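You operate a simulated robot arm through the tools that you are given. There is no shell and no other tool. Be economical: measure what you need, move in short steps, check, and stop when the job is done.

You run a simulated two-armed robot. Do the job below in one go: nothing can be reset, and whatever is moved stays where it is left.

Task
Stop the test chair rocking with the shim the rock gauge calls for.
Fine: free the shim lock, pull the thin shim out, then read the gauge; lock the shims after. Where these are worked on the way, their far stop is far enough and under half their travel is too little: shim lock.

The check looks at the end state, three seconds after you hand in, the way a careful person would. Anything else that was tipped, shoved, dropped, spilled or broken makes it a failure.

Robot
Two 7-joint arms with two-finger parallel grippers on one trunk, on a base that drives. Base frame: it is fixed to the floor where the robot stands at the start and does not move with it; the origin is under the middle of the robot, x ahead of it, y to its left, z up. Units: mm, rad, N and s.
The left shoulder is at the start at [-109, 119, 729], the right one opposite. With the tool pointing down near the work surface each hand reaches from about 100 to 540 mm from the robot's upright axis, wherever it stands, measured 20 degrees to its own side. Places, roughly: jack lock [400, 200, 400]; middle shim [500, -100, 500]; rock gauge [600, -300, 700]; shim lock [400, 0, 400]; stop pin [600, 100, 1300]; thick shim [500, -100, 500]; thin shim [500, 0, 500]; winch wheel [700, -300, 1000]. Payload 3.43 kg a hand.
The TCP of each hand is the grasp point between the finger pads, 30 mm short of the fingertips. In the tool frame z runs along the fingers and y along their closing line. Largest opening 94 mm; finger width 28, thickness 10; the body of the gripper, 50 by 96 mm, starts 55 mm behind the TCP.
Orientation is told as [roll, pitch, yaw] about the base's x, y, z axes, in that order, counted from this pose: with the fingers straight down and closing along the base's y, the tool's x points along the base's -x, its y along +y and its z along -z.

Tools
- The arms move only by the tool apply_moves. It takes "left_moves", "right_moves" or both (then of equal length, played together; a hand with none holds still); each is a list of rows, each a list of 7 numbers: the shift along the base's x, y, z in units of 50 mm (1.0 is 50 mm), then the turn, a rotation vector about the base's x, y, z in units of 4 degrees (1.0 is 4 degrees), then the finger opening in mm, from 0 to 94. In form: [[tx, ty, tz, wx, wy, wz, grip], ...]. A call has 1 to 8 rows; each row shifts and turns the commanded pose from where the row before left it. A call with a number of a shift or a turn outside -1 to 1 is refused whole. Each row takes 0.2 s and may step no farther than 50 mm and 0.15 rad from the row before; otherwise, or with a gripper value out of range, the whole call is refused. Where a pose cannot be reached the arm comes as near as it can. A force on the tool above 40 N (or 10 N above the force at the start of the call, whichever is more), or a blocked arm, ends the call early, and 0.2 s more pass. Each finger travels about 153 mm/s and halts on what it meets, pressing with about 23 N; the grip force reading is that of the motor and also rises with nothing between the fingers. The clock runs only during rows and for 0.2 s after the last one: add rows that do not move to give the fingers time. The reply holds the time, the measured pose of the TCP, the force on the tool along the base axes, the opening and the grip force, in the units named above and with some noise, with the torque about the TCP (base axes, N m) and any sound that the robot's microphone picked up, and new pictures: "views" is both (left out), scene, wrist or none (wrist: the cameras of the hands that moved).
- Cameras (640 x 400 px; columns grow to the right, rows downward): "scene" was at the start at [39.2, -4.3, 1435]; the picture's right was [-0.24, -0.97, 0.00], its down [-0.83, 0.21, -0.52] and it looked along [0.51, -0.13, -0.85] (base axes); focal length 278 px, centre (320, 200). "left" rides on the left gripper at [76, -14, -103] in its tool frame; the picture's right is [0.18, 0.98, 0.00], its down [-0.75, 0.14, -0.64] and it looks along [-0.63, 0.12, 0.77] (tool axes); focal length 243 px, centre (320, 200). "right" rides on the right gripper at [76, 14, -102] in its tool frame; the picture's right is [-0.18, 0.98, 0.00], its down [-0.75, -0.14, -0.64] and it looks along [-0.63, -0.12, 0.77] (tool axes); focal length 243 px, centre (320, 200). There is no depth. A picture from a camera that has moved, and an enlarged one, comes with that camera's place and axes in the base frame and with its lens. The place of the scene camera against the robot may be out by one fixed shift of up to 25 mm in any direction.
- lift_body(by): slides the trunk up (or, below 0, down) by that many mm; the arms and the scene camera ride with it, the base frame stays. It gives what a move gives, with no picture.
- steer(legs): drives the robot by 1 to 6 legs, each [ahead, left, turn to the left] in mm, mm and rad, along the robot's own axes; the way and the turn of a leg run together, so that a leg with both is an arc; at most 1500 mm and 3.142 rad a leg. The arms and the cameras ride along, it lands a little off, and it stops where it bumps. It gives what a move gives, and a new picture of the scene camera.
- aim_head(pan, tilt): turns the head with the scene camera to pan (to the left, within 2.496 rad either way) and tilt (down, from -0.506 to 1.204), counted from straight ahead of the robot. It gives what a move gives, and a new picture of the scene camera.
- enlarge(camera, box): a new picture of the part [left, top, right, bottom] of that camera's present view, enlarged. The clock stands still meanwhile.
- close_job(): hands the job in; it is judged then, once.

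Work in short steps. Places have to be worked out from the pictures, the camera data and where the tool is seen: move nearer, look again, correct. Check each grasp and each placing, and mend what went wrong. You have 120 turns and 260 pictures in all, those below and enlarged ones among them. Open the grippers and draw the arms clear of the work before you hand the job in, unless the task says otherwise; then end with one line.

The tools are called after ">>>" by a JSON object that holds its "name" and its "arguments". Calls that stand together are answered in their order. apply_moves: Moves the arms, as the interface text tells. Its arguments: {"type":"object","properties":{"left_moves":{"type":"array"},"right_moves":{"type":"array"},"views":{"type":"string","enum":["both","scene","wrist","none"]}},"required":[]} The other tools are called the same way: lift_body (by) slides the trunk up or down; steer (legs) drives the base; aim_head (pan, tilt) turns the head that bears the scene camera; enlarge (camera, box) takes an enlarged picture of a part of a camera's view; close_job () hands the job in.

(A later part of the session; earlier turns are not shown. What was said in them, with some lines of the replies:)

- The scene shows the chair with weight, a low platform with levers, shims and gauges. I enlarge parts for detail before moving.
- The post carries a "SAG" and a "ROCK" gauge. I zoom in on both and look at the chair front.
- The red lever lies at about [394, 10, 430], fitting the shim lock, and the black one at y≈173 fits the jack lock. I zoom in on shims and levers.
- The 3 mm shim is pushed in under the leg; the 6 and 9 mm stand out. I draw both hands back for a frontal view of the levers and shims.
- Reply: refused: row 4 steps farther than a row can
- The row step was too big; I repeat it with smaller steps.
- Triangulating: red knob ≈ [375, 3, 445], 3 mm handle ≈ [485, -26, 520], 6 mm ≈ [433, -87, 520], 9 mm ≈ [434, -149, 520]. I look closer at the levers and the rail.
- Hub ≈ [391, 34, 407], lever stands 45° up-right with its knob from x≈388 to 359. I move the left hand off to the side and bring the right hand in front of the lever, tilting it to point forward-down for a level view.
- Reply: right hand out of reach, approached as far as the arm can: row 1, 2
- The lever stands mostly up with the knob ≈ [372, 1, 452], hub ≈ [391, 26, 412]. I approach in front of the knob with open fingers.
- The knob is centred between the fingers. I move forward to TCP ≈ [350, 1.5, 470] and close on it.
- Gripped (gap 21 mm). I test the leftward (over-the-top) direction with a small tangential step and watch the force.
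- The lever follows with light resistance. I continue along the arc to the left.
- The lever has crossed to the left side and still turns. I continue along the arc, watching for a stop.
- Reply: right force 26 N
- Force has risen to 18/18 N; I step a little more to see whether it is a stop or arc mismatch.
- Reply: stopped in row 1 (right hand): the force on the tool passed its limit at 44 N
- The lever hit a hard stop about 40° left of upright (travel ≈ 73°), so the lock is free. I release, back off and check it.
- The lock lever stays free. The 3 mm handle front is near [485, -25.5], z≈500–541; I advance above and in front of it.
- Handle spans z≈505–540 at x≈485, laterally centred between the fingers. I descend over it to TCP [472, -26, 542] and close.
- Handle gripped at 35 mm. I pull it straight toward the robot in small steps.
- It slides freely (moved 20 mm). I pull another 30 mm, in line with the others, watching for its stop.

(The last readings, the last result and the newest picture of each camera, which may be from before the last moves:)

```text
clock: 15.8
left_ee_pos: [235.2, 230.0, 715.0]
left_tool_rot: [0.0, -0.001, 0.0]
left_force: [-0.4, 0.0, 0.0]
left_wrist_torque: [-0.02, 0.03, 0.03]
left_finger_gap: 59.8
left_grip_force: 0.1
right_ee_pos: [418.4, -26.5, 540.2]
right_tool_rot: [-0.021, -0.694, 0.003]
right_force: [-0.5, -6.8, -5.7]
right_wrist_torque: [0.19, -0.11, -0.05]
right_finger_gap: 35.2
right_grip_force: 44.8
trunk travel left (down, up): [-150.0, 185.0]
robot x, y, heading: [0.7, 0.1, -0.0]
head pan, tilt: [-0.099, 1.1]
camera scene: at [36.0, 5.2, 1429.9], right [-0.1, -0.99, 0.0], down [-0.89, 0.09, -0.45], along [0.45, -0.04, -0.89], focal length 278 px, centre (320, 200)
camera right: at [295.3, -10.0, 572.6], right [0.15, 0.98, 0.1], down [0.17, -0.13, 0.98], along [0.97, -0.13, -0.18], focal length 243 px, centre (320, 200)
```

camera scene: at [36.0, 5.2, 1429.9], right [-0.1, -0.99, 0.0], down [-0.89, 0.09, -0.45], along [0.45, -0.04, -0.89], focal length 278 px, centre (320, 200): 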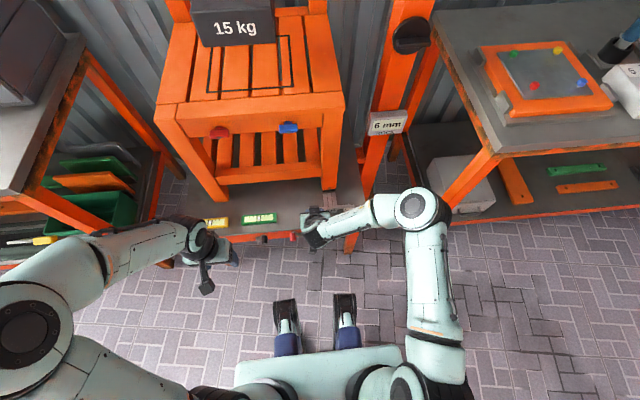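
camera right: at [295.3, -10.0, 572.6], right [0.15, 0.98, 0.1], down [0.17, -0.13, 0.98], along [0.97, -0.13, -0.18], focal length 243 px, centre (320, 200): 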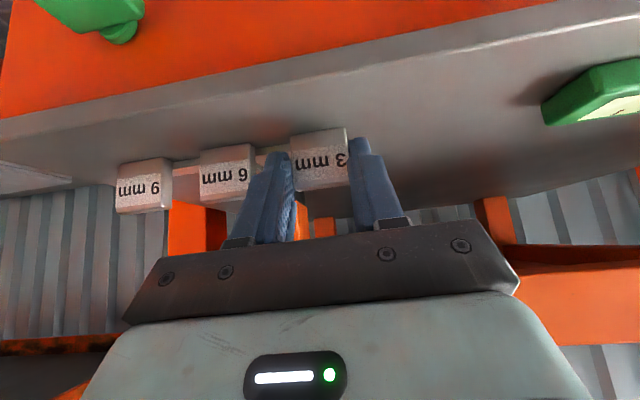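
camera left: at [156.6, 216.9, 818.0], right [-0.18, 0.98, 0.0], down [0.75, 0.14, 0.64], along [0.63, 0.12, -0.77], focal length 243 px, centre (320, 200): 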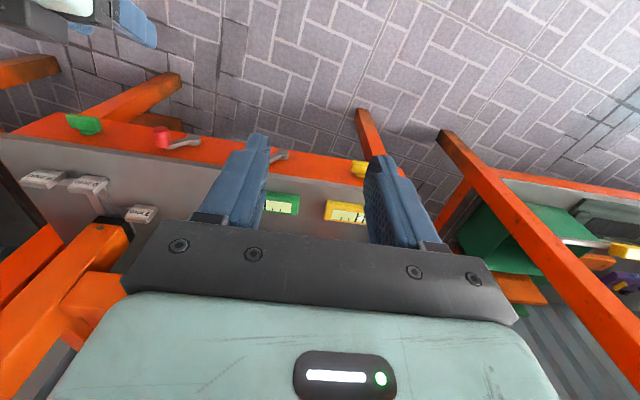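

The gauge seems to read 6 mm now. I verify and tug a few mm more to find the shim's stop.

>>> {"name": "enlarge", "arguments": {"camera": "scene", "box": [355, 100, 419, 140]}}

>>> {"name": "apply_moves", "arguments": {"right_moves": [[-0.1, 0, 0, 0, 0, 0, 25], [-0.1, 0, 0, 0, 0, 0, 25]], "views": "wrist"}}

```text
10.00 times, centred on (387, 120) of scene
camera zoom: at [36.0, 5.2, 1429.9], right [-0.1, -0.99, 0.0], down [-0.89, 0.09, -0.45], along [0.45, -0.04, -0.89], focal length 2776 px, centre (-350, 1000)
```

zoom: 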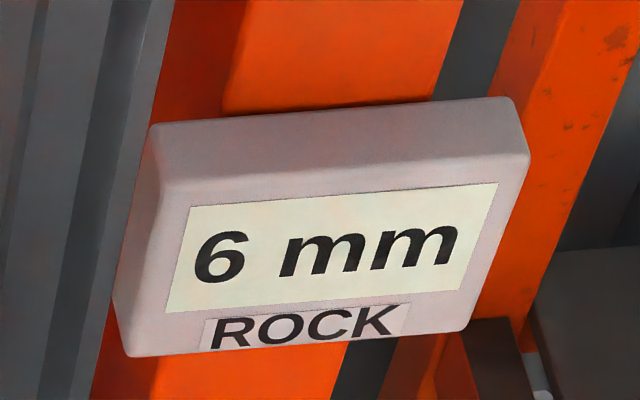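

```text
clock: 16.4
left_ee_pos: [235.5, 231.5, 714.9]
left_tool_rot: [-0.001, 0.0, 0.0]
left_force: [-0.8, 0.7, 0.2]
left_wrist_torque: [-0.01, -0.01, -0.01]
left_finger_gap: 59.6
left_grip_force: 0.1
right_ee_pos: [417.5, -26.6, 540.0]
right_tool_rot: [-0.02, -0.702, 0.002]
right_force: [20.9, 6.2, -21.6]
right_wrist_torque: [0.57, -0.07, 0.28]
right_finger_gap: 35.1
right_grip_force: 44.9
trunk travel left (down, up): [-150.0, 185.0]
robot x, y, heading: [1.8, -0.4, 0.0]
head pan, tilt: [-0.099, 1.1]
stopped in row 2 (right hand): the force on the tool passed its limit at 42 N (the readings are from after the stop); the commanded pose is now the measured one
camera right: at [293.2, -9.7, 571.8], right [0.15, 0.98, 0.1], down [0.16, -0.13, 0.98], along [0.98, -0.13, -0.18], focal length 243 px, centre (320, 200)
```

right: 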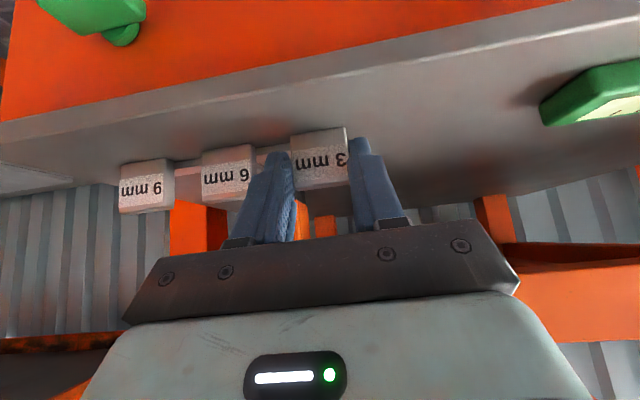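

Hard stop reached; thin shim fully out and ROCK reads 6 mm, so the middle (6 mm) shim is called for. I release gently, back off and re-read the gauge.

>>> {"name": "apply_moves", "arguments": {"right_moves": [[0, 0, 0, 0, 0, 0, 45], [0, 0, 0, 0, 0, 0, 45], [-0.4, 0, 0.5, 0, 0, 0, 45], [-0.4, 0, 0.6, 0, 0, 0, 45], [-0.2, -0.6, 0.1, 0, 0, 0, 54], [0, -0.6, 0, 0, 0, 0, 54]], "views": "both"}}

>>> {"name": "enlarge", "arguments": {"camera": "right", "box": [160, 60, 480, 260]}}

>>> {"name": "enlarge", "arguments": {"camera": "scene", "box": [280, 100, 420, 250]}}

```text
clock: 17.8
left_ee_pos: [234.5, 229.6, 714.3]
left_tool_rot: [0.0, 0.0, -0.001]
left_force: [0.2, -0.2, -0.4]
left_wrist_torque: [0.0, 0.03, -0.01]
left_finger_gap: 59.7
left_grip_force: 0.1
right_ee_pos: [364.9, -86.4, 601.5]
right_tool_rot: [-0.021, -0.701, 0.0]
right_force: [-0.1, 0.4, -0.3]
right_wrist_torque: [-0.04, 0.02, 0.0]
right_finger_gap: 54.0
right_grip_force: 0.1
trunk travel left (down, up): [-150.0, 185.0]
robot x, y, heading: [2.1, -0.7, 0.003]
head pan, tilt: [-0.099, 1.1]
camera scene: at [36.2, 5.6, 1429.9], right [-0.1, -1.0, 0.0], down [-0.89, 0.09, -0.45], along [0.45, -0.04, -0.89], focal length 278 px, centre (320, 200)
camera right: at [241.3, -70.1, 633.2], right [0.15, 0.98, 0.1], down [0.16, -0.13, 0.98], along [0.98, -0.13, -0.18], focal length 243 px, centre (320, 200)
```

scene: 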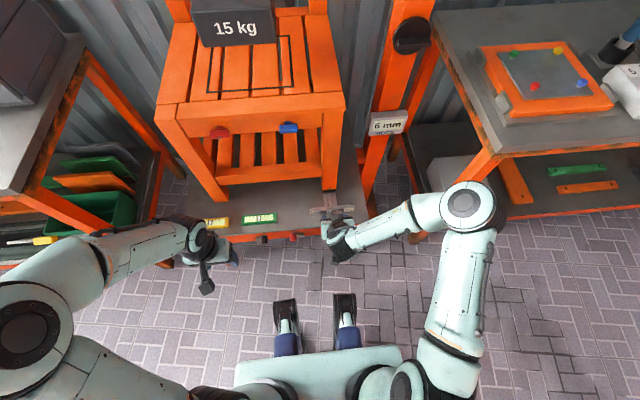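
right: 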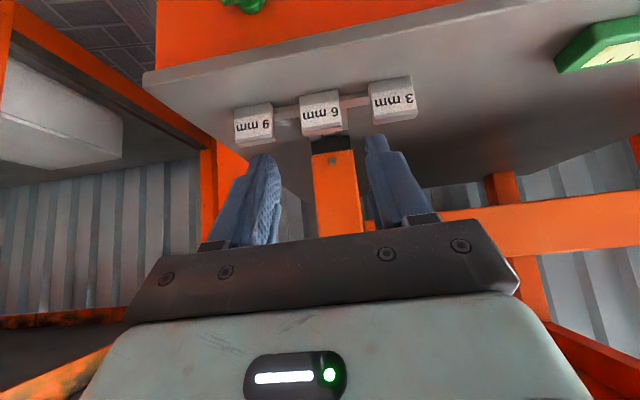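

```text
2.00 times, centred on (320, 160) of right
camera zoom: at [241.3, -70.1, 633.2], right [0.15, 0.98, 0.1], down [0.16, -0.13, 0.98], along [0.98, -0.13, -0.18], focal length 485 px, centre (320, 280)
```

zoom: 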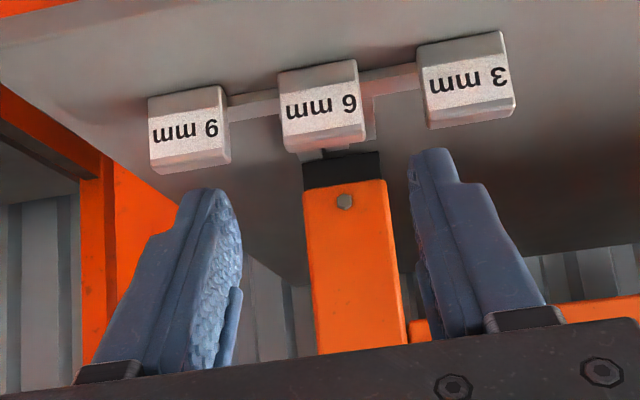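

```text
2.67 times, centred on (350, 175) of scene
camera zoom: at [36.2, 5.6, 1429.9], right [-0.1, -1.0, 0.0], down [-0.89, 0.09, -0.45], along [0.45, -0.04, -0.89], focal length 740 px, centre (240, 267)
```

zoom: 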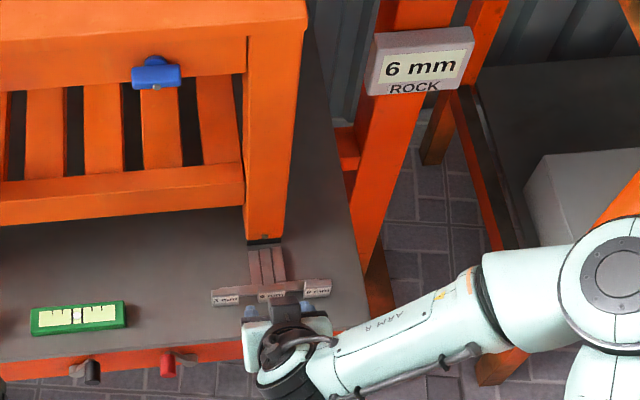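

Gauge confirmed at 6 mm. The 6 mm handle is at [433, -86.5, 522]; I come down over it with a 46 mm opening, slightly higher to clear the neighbouring strips.

>>> {"name": "apply_moves", "arguments": {"right_moves": [[0.5, 0, -0.35, 0, 0, 0, 46], [0.3, 0, -0.3, 0, 0, 0, 46]], "views": "wrist"}}

>>> {"name": "enlarge", "arguments": {"camera": "right", "box": [160, 60, 480, 260]}}

```text
clock: 18.4
left_ee_pos: [234.2, 230.9, 716.7]
left_tool_rot: [-0.001, 0.0, 0.001]
left_force: [-0.5, -0.6, 0.7]
left_wrist_torque: [-0.03, 0.01, 0.01]
left_finger_gap: 59.9
left_grip_force: 0.1
right_ee_pos: [404.5, -88.0, 569.1]
right_tool_rot: [-0.021, -0.703, 0.002]
right_force: [1.0, -0.5, 0.2]
right_wrist_torque: [-0.02, 0.01, -0.01]
right_finger_gap: 46.1
right_grip_force: 0.0
trunk travel left (down, up): [-150.0, 185.0]
robot x, y, heading: [1.6, -3.0, 0.004]
head pan, tilt: [-0.099, 1.1]
camera right: at [280.8, -70.5, 600.3], right [0.15, 0.98, 0.1], down [0.16, -0.13, 0.98], along [0.98, -0.13, -0.18], focal length 243 px, centre (320, 200)
```

right: 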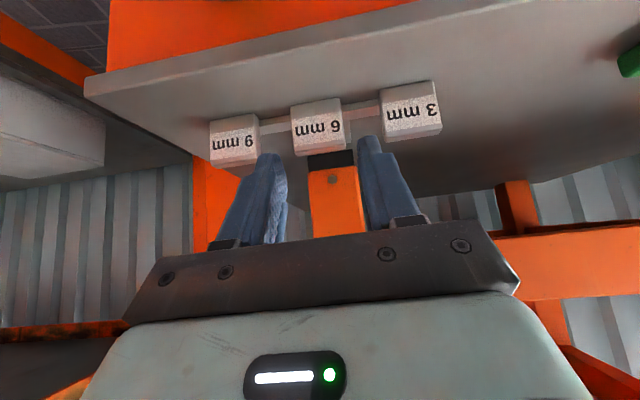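

```text
2.00 times, centred on (320, 160) of right
camera zoom: at [280.8, -70.5, 600.3], right [0.15, 0.98, 0.1], down [0.16, -0.13, 0.98], along [0.98, -0.13, -0.18], focal length 485 px, centre (320, 280)
```

zoom: 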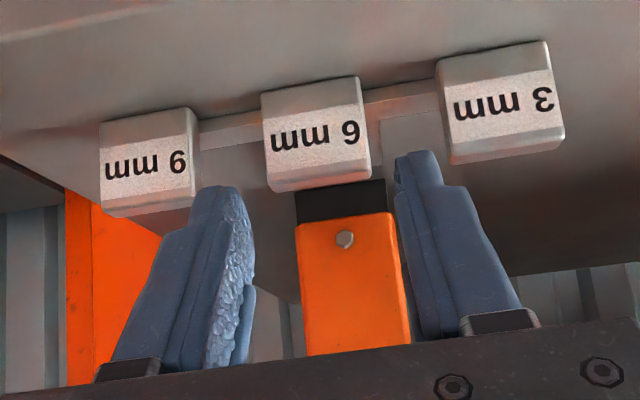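

Centred well. I descend to TCP z≈544 and close on the handle.

>>> {"name": "apply_moves", "arguments": {"right_moves": [[0.14, 0.02, -0.25, 0, 0, 0, 46], [0.14, 0, -0.25, 0, 0, 0, 46], [0, 0, 0, 0, 0, 0, 25], [0, 0, 0, 0, 0, 0, 25]], "views": "wrist"}}

```text
clock: 19.4
left_ee_pos: [232.3, 229.9, 715.4]
left_tool_rot: [-0.001, 0.0, 0.001]
left_force: [-1.0, 1.7, -0.5]
left_wrist_torque: [0.02, -0.01, -0.01]
left_finger_gap: 60.1
left_grip_force: 0.0
right_ee_pos: [419.3, -88.2, 544.5]
right_tool_rot: [-0.023, -0.705, -0.003]
right_force: [0.0, -11.2, 7.9]
right_wrist_torque: [0.03, -0.24, -0.21]
right_finger_gap: 35.3
right_grip_force: 44.6
trunk travel left (down, up): [-150.0, 185.0]
robot x, y, heading: [-0.8, -1.8, -0.0]
head pan, tilt: [-0.099, 1.1]
camera right: at [295.2, -70.9, 576.2], right [0.16, 0.98, 0.1], down [0.16, -0.13, 0.98], along [0.98, -0.14, -0.17], focal length 243 px, centre (320, 200)
```

right: 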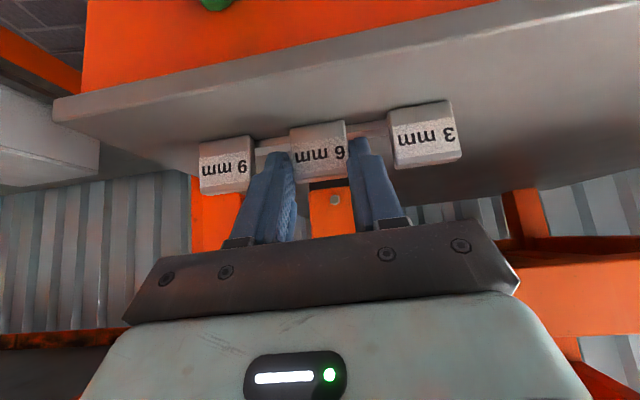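

Gripped at 35.3 mm. I relieve the small side force and push it in, first 30 mm.

>>> {"name": "apply_moves", "arguments": {"right_moves": [[0, -0.02, 0, 0, 0, 0, 25], [0.2, 0, 0, 0, 0, 0, 25], [0.2, 0, 0, 0, 0, 0, 25], [0.2, 0, 0, 0, 0, 0, 25]], "views": "wrist"}}

```text
clock: 20.4
left_ee_pos: [233.8, 231.1, 716.7]
left_tool_rot: [0.001, -0.002, 0.001]
left_force: [-1.7, -0.2, -0.6]
left_wrist_torque: [-0.02, 0.04, 0.01]
left_finger_gap: 60.0
left_grip_force: 0.1
right_ee_pos: [450.0, -89.9, 545.9]
right_tool_rot: [-0.025, -0.707, -0.001]
right_force: [-0.6, -17.1, 16.9]
right_wrist_torque: [-0.12, -0.02, -0.28]
right_finger_gap: 35.0
right_grip_force: 44.9
trunk travel left (down, up): [-150.0, 185.0]
robot x, y, heading: [5.4, -5.0, 0.003]
head pan, tilt: [-0.099, 1.1]
camera right: at [325.5, -70.9, 575.9], right [0.16, 0.98, 0.1], down [0.15, -0.12, 0.98], along [0.98, -0.14, -0.17], focal length 243 px, centre (320, 200)
```

right: 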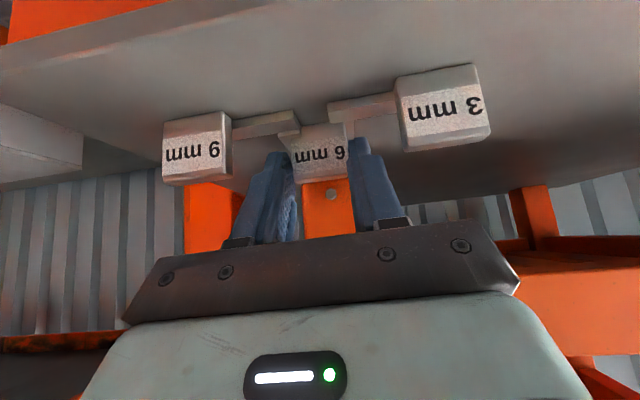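

It slides; forces y −17, z +17 suggest I hold it a little left and low. I correct by −2 mm y, +1 mm z and push on to the stop.

>>> {"name": "apply_moves", "arguments": {"right_moves": [[0, -0.04, 0.03, 0, 0, 0, 25], [0.2, 0, 0, 0, 0, 0, 25], [0.16, 0, 0, 0, 0, 0, 25], [0, 0, 0, 0, 0, 0, 25]], "views": "both"}}

```text
clock: 21.4
left_ee_pos: [234.8, 231.3, 715.4]
left_tool_rot: [0.001, -0.001, 0.001]
left_force: [0.3, 0.0, -0.6]
left_wrist_torque: [0.03, 0.03, 0.0]
left_finger_gap: 59.9
left_grip_force: 0.1
right_ee_pos: [466.1, -89.3, 545.4]
right_tool_rot: [-0.021, -0.701, 0.001]
right_force: [0.7, -9.4, 4.0]
right_wrist_torque: [-0.09, -0.1, -0.12]
right_finger_gap: 35.2
right_grip_force: 44.9
trunk travel left (down, up): [-150.0, 185.0]
robot x, y, heading: [-0.8, 0.5, -0.001]
head pan, tilt: [-0.099, 1.1]
camera scene: at [35.9, 5.3, 1429.9], right [-0.1, -1.0, 0.0], down [-0.89, 0.09, -0.45], along [0.45, -0.04, -0.89], focal length 278 px, centre (320, 200)
camera right: at [342.4, -71.6, 576.7], right [0.15, 0.98, 0.1], down [0.16, -0.13, 0.98], along [0.98, -0.13, -0.18], focal length 243 px, centre (320, 200)
```

scene: 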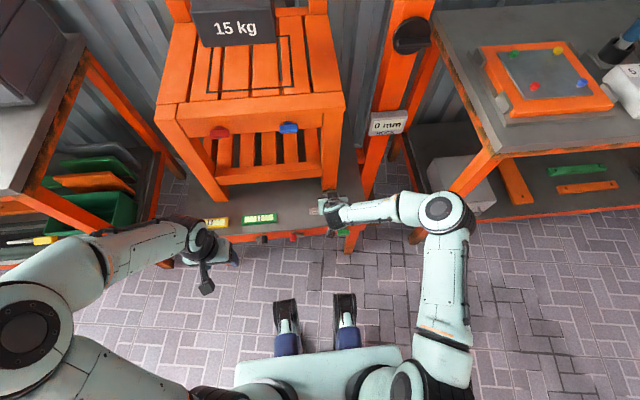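
right: 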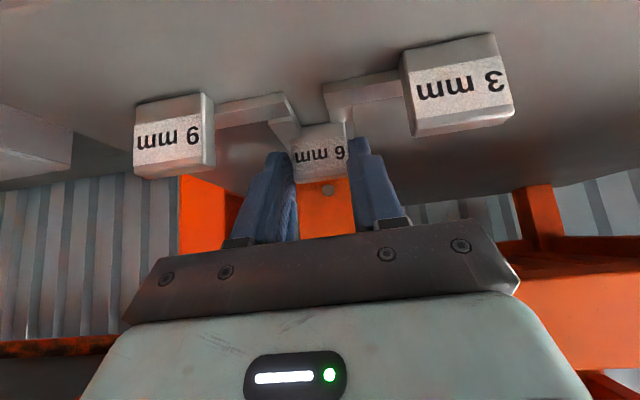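

The gauge now reads 0 mm. About 5 mm remains to the stop, so I push gently on.

>>> {"name": "apply_moves", "arguments": {"right_moves": [[0.06, -0.01, 0, 0, 0, 0, 25], [0.06, 0, 0, 0, 0, 0, 25], [0, 0, 0, 0, 0, 0, 25]], "views": "none"}}

```text
clock: 22.1
left_ee_pos: [231.1, 230.2, 715.9]
left_tool_rot: [0.0, -0.001, -0.001]
left_force: [-0.2, 0.3, 0.5]
left_wrist_torque: [-0.03, 0.0, 0.0]
left_finger_gap: 60.1
left_grip_force: 0.1
right_ee_pos: [469.7, -88.7, 548.1]
right_tool_rot: [-0.018, -0.7, -0.001]
right_force: [-30.6, -11.2, 15.1]
right_wrist_torque: [-0.02, 0.58, -0.12]
right_finger_gap: 34.9
right_grip_force: 44.4
trunk travel left (down, up): [-150.0, 185.0]
robot x, y, heading: [-2.3, 3.0, -0.003]
head pan, tilt: [-0.099, 1.1]
```

It is at the inner stop (−30 N, x matches the thin shim's in position). I release and back off, then check.

>>> {"name": "apply_moves", "arguments": {"right_moves": [[-0.05, 0, 0, 0, 0, 0, 44], [0, 0, 0, 0, 0, 0, 44], [-0.3, 0, 0.4, 0, 0, 0, 44], [-0.4, 0, 0.6, 0, 0, 0, 44], [-0.6, 0, 0.4, 0, 0, 0, 50], [-0.9, 0, 0, 0, 0, 0, 50], [-0.9, 0.2, 0, 0, 0, 0, 50]], "views": "both"}}

>>> {"name": "enlarge", "arguments": {"camera": "scene", "box": [270, 100, 420, 250]}}

```text
clock: 23.8
left_ee_pos: [233.9, 230.5, 715.8]
left_tool_rot: [0.0, -0.001, 0.0]
left_force: [0.0, -0.6, -0.2]
left_wrist_torque: [-0.01, -0.01, -0.02]
left_finger_gap: 59.9
left_grip_force: 0.0
right_ee_pos: [315.3, -77.2, 618.0]
right_tool_rot: [-0.021, -0.704, 0.0]
right_force: [0.0, 1.0, 0.3]
right_wrist_torque: [-0.02, 0.01, 0.02]
right_finger_gap: 49.9
right_grip_force: 0.1
trunk travel left (down, up): [-150.0, 185.0]
robot x, y, heading: [-0.6, -1.0, -0.004]
head pan, tilt: [-0.099, 1.1]
camera scene: at [36.1, 6.1, 1429.9], right [-0.1, -1.0, 0.0], down [-0.89, 0.09, -0.45], along [0.45, -0.05, -0.89], focal length 278 px, centre (320, 200)
camera right: at [190.1, -61.6, 647.9], right [0.15, 0.98, 0.1], down [0.16, -0.13, 0.98], along [0.98, -0.13, -0.18], focal length 243 px, centre (320, 200)
```

scene: 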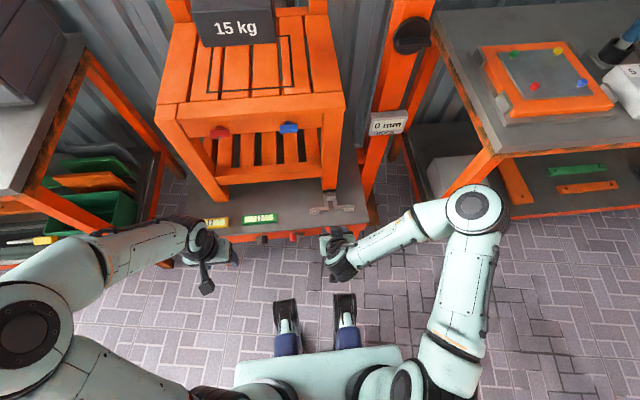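
right: 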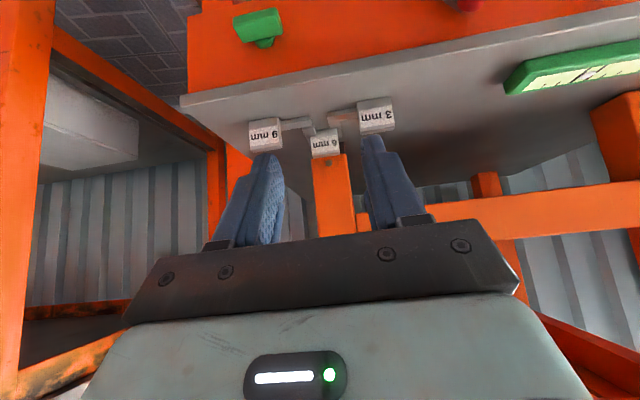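

```text
2.67 times, centred on (345, 175) of scene
camera zoom: at [36.1, 6.1, 1429.9], right [-0.1, -1.0, 0.0], down [-0.89, 0.09, -0.45], along [0.45, -0.05, -0.89], focal length 740 px, centre (253, 267)
```

zoom: 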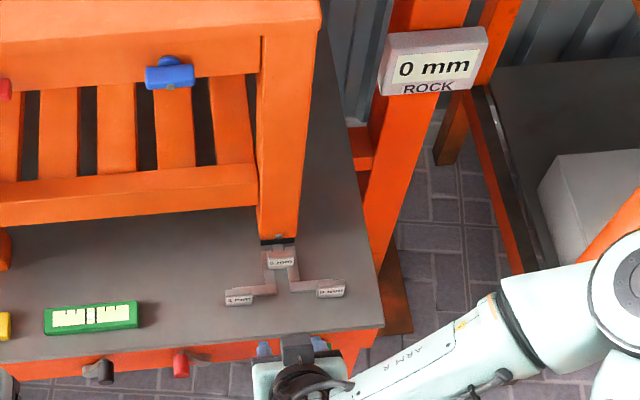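

ROCK reads 0 mm with the 6 mm shim in. Now I go back to the shim lock: retreat to x≈275, down to z≈470, y≈59.

>>> {"name": "apply_moves", "arguments": {"right_moves": [[-0.8, 0.2, 0, 0, 0, 0, 56], [0, 0.5, -0.6, 0, 0, 0, 56], [0, 0.5, -0.6, 0, 0, 0, 56], [0, 0.5, -0.6, 0, 0, 0, 56], [0, 0.5, -0.6, 0, 0, 0, 56], [0, 0.52, -0.56, 0, 0, 0, 56]], "views": "wrist"}}

>>> {"name": "enlarge", "arguments": {"camera": "right", "box": [180, 60, 440, 240]}}

```text
clock: 25.1
left_ee_pos: [235.4, 231.4, 716.3]
left_tool_rot: [0.0, -0.001, -0.001]
left_force: [0.2, -0.1, -0.3]
left_wrist_torque: [-0.01, 0.0, -0.01]
left_finger_gap: 60.1
left_grip_force: 0.0
right_ee_pos: [277.0, 56.5, 468.1]
right_tool_rot: [-0.022, -0.703, 0.003]
right_force: [-0.1, 0.1, 0.1]
right_wrist_torque: [-0.03, -0.02, 0.01]
right_finger_gap: 55.9
right_grip_force: 0.1
trunk travel left (down, up): [-150.0, 185.0]
robot x, y, heading: [2.8, 1.5, 0.001]
head pan, tilt: [-0.099, 1.1]
camera right: at [151.9, 74.4, 498.9], right [0.15, 0.98, 0.1], down [0.16, -0.13, 0.98], along [0.98, -0.13, -0.18], focal length 243 px, centre (320, 200)
```

right: 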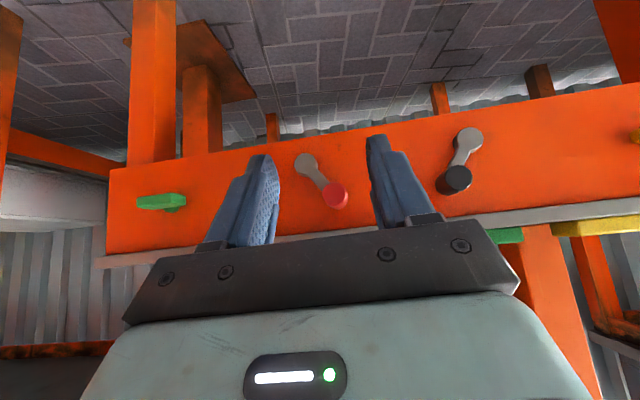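

```text
2.22 times, centred on (310, 150) of right
camera zoom: at [151.9, 74.4, 498.9], right [0.15, 0.98, 0.1], down [0.16, -0.13, 0.98], along [0.98, -0.13, -0.18], focal length 539 px, centre (342, 311)
```

zoom: 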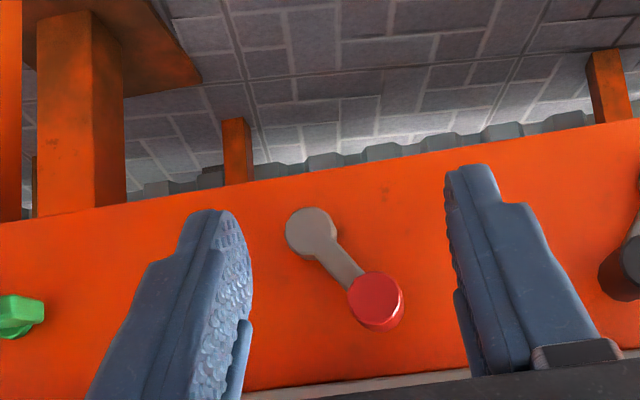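

I advance to TCP ≈ [348, 60, 470] and grip the knob again.

>>> {"name": "apply_moves", "arguments": {"right_moves": [[0.7, 0.05, 0, 0, 0, 0, 56], [0.74, 0.02, 0.04, 0, 0, 0, 56], [0, 0, 0, 0, 0, 0, 15], [0, 0, 0, 0, 0, 0, 15], [0, 0, 0, 0, 0, 0, 15]], "views": "wrist"}}

```text
clock: 26.4
left_ee_pos: [234.1, 230.4, 715.7]
left_tool_rot: [-0.002, 0.0, 0.001]
left_force: [0.1, -0.4, 0.6]
left_wrist_torque: [0.03, 0.03, -0.03]
left_finger_gap: 60.2
left_grip_force: 0.0
right_ee_pos: [347.9, 57.7, 471.3]
right_tool_rot: [-0.024, -0.701, 0.002]
right_force: [-0.9, -11.0, -0.4]
right_wrist_torque: [-0.21, -0.01, 0.5]
right_finger_gap: 21.1
right_grip_force: 44.5
trunk travel left (down, up): [-150.0, 185.0]
robot x, y, heading: [-1.0, 1.2, 0.0]
head pan, tilt: [-0.099, 1.1]
camera right: at [223.7, 76.3, 501.2], right [0.15, 0.98, 0.1], down [0.16, -0.13, 0.98], along [0.98, -0.14, -0.18], focal length 243 px, centre (320, 200)
```

right: 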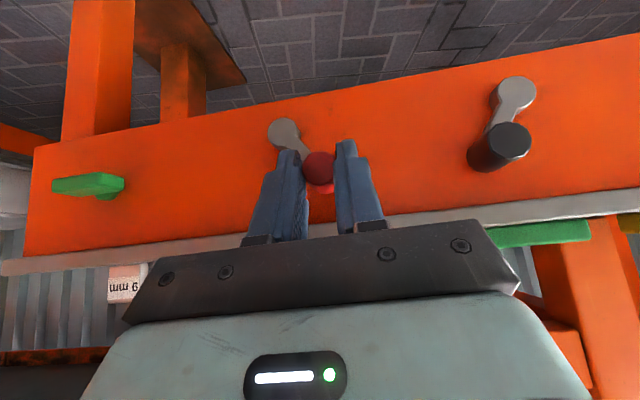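

Gripped. I turn the lever back over the top along the arc.

>>> {"name": "apply_moves", "arguments": {"right_moves": [[0, -0.27, 0.14, 0, 0, 0, 15], [0, -0.17, 0.04, 0, 0, 0, 15], [0, -0.17, 0.01, 0, 0, 0, 15], [0, -0.17, -0.02, 0, 0, 0, 15], [0, -0.2, -0.06, 0, 0, 0, 15], [0, -0.17, -0.11, 0, 0, 0, 15], [0, 0, 0, 0, 0, 0, 15]], "views": "wrist"}}

```text
clock: 27.9
left_ee_pos: [233.7, 230.8, 715.6]
left_tool_rot: [0.0, 0.0, -0.001]
left_force: [-1.3, -0.1, -0.8]
left_wrist_torque: [-0.01, 0.04, 0.0]
left_finger_gap: 60.1
left_grip_force: 0.1
right_ee_pos: [345.7, 1.0, 469.3]
right_tool_rot: [-0.024, -0.702, 0.002]
right_force: [1.1, 4.2, 2.4]
right_wrist_torque: [-0.2, 0.09, 0.75]
right_finger_gap: 21.4
right_grip_force: 44.5
trunk travel left (down, up): [-150.0, 185.0]
robot x, y, heading: [2.7, 2.6, 0.001]
head pan, tilt: [-0.099, 1.1]
camera right: at [223.4, 18.6, 500.5], right [0.15, 0.98, 0.1], down [0.16, -0.12, 0.98], along [0.97, -0.14, -0.18], focal length 243 px, centre (320, 200)
```

right: 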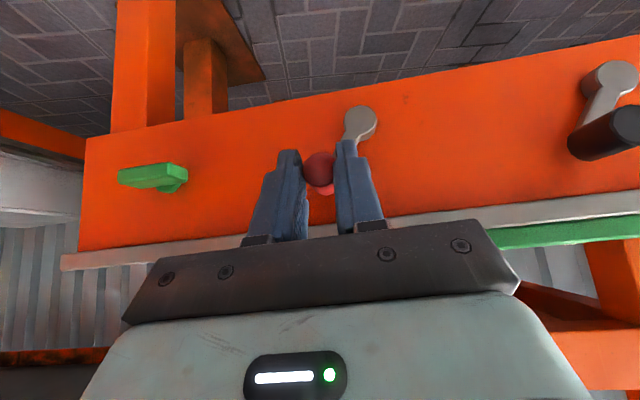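

Back at its starting place with low force; I push on tangentially to feel the stop.

>>> {"name": "apply_moves", "arguments": {"right_moves": [[0, -0.07, -0.06, 0, 0, 0, 15], [0, -0.07, -0.07, 0, 0, 0, 15], [0, 0, 0, 0, 0, 0, 15]], "views": "none"}}

```text
clock: 28.8
left_ee_pos: [233.6, 231.7, 715.9]
left_tool_rot: [0.0, -0.001, 0.001]
left_force: [-0.2, -0.1, 0.3]
left_wrist_torque: [0.03, -0.02, -0.02]
left_finger_gap: 59.9
left_grip_force: 0.1
right_ee_pos: [347.5, -0.3, 468.1]
right_tool_rot: [-0.012, -0.711, 0.002]
right_force: [-9.8, 15.4, 34.2]
right_wrist_torque: [0.14, -0.64, 0.81]
right_finger_gap: 21.4
right_grip_force: 45.0
trunk travel left (down, up): [-150.0, 185.0]
robot x, y, heading: [0.6, 3.1, -0.001]
head pan, tilt: [-0.099, 1.1]
```

At the stop (37 N). I release, back off and check everything.

>>> {"name": "apply_moves", "arguments": {"right_moves": [[0, 0, 0, 0, 0, 0, 50], [0, 0, 0, 0, 0, 0, 50], [-1, 0, 0, 0, 0, 0, 50], [-1, 0, 0, 0, 0, 0, 50], [0, -0.9, 0, 0, 0, 0, 50], [0, -0.9, 0, 0, 0, 0, 50], [0, -0.9, 0.3, 0, 0, 0, 50]], "views": "both"}}

>>> {"name": "enlarge", "arguments": {"camera": "scene", "box": [240, 100, 420, 260]}}

>>> {"name": "enlarge", "arguments": {"camera": "right", "box": [300, 60, 640, 260]}}

```text
clock: 30.4
left_ee_pos: [233.1, 230.3, 716.1]
left_tool_rot: [-0.001, -0.001, -0.001]
left_force: [0.0, -0.7, -1.2]
left_wrist_torque: [-0.02, 0.0, 0.04]
left_finger_gap: 60.1
left_grip_force: 0.1
right_ee_pos: [247.8, -110.0, 485.5]
right_tool_rot: [-0.037, -0.699, 0.0]
right_force: [-0.6, 0.2, -0.2]
right_wrist_torque: [0.02, 0.03, 0.04]
right_finger_gap: 50.0
right_grip_force: 0.1
right hand out of reach, approached as far as the arm can: row 7
trunk travel left (down, up): [-150.0, 185.0]
robot x, y, heading: [-2.3, -1.2, -0.002]
head pan, tilt: [-0.099, 1.1]
camera scene: at [36.2, 4.5, 1429.9], right [-0.1, -0.99, 0.0], down [-0.89, 0.09, -0.45], along [0.45, -0.04, -0.89], focal length 278 px, centre (320, 200)
camera right: at [123.7, -91.7, 516.9], right [0.16, 0.98, 0.09], down [0.16, -0.12, 0.98], along [0.97, -0.15, -0.18], focal length 243 px, centre (320, 200)
```

scene: 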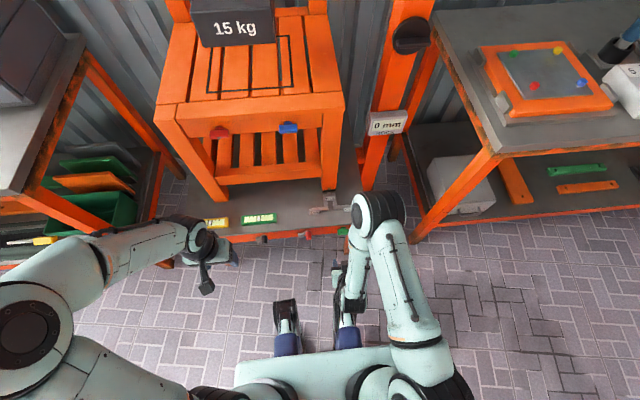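
right: 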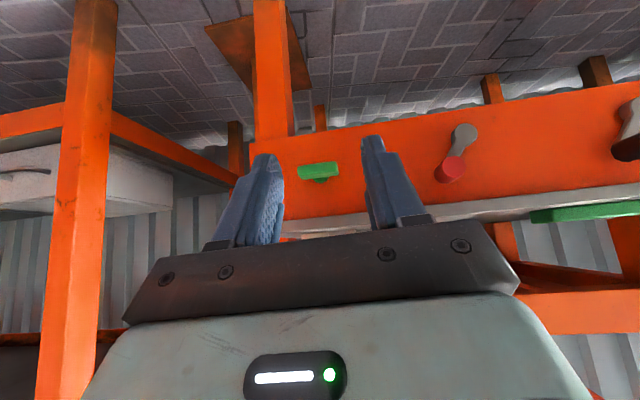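

```text
2.50 times, centred on (330, 180) of scene
camera zoom: at [36.2, 4.5, 1429.9], right [-0.1, -0.99, 0.0], down [-0.89, 0.09, -0.45], along [0.45, -0.04, -0.89], focal length 694 px, centre (295, 250)
```

zoom: 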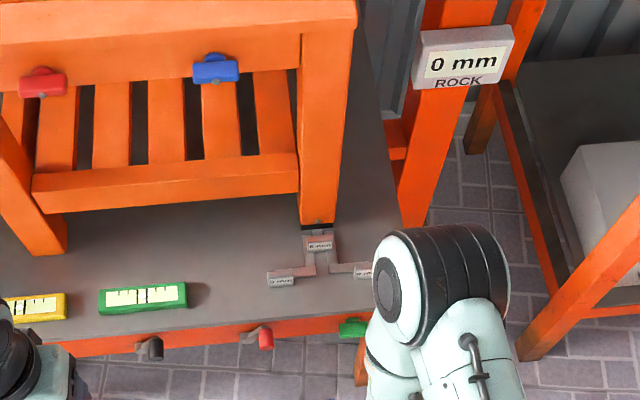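

```text
1.88 times, centred on (470, 160) of right
camera zoom: at [123.7, -91.7, 516.9], right [0.16, 0.98, 0.09], down [0.16, -0.12, 0.98], along [0.97, -0.15, -0.18], focal length 457 px, centre (38, 275)
```

zoom: 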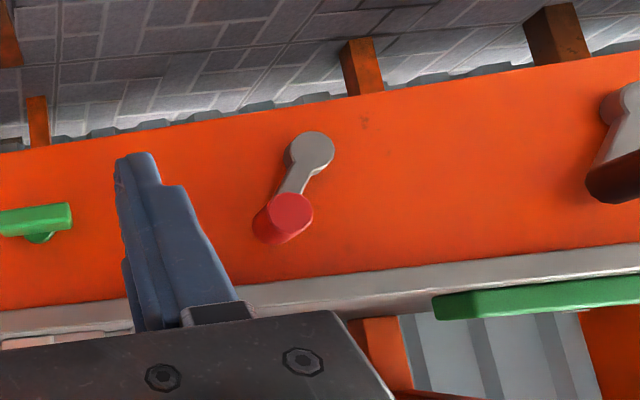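

The lever is back in its locked place, the 6 mm shim is in and ROCK shows 0 mm. I lift the right hand clear toward its starting pose before handing in.

>>> {"name": "apply_moves", "arguments": {"right_moves": [[0, -0.3, 0.8, 0, 0, 0, 60], [0, -0.3, 0.8, 0, 0, 0, 60], [0, -0.3, 0.8, 0, 0, 0, 60], [0, -0.3, 0.8, 0, 0, 0, 60]], "views": "scene"}}

>>> {"name": "enlarge", "arguments": {"camera": "scene", "box": [240, 100, 420, 260]}}

```text
clock: 31.4
left_ee_pos: [234.0, 231.3, 715.5]
left_tool_rot: [0.001, 0.001, 0.002]
left_force: [0.1, -0.2, -0.3]
left_wrist_torque: [0.02, 0.02, 0.01]
left_finger_gap: 59.9
left_grip_force: 0.1
right_ee_pos: [283.8, -157.2, 631.8]
right_tool_rot: [-0.02, -0.7, 0.002]
right_force: [0.1, -0.5, 0.0]
right_wrist_torque: [0.02, 0.0, 0.01]
right_finger_gap: 60.0
right_grip_force: 0.0
right hand out of reach, approached as far as the arm can: row 1, 3, 4
trunk travel left (down, up): [-150.0, 185.0]
robot x, y, heading: [-1.6, -0.9, 0.0]
head pan, tilt: [-0.099, 1.1]
camera scene: at [35.8, 6.0, 1429.9], right [-0.1, -1.0, 0.0], down [-0.89, 0.09, -0.45], along [0.45, -0.05, -0.89], focal length 278 px, centre (320, 200)
```

scene: 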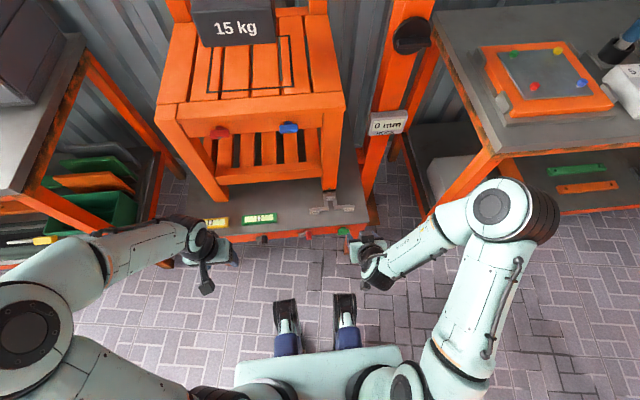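

```text
2.50 times, centred on (330, 180) of scene
camera zoom: at [35.8, 6.0, 1429.9], right [-0.1, -1.0, 0.0], down [-0.89, 0.09, -0.45], along [0.45, -0.05, -0.89], focal length 694 px, centre (295, 250)
```

zoom: 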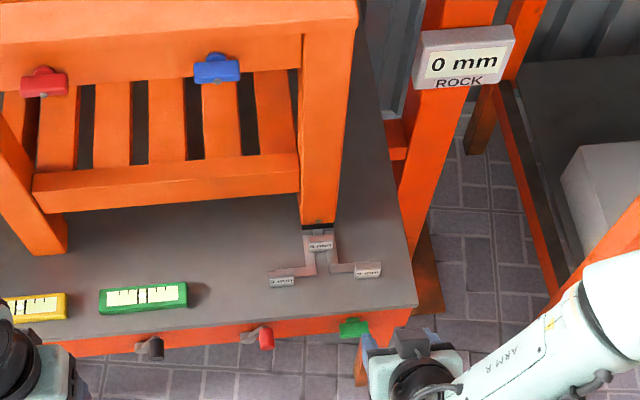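

All is in place and both hands are open and clear, so I hand in.

>>> {"name": "close_job", "arguments": {}}

```text
The job is handed in.
```

The chair no longer rocks: with the thin 3 mm shim out the rock gauge read 6 mm, so I pushed in the 6 mm shim; the gauge now reads 0 mm and the shims are locked again.
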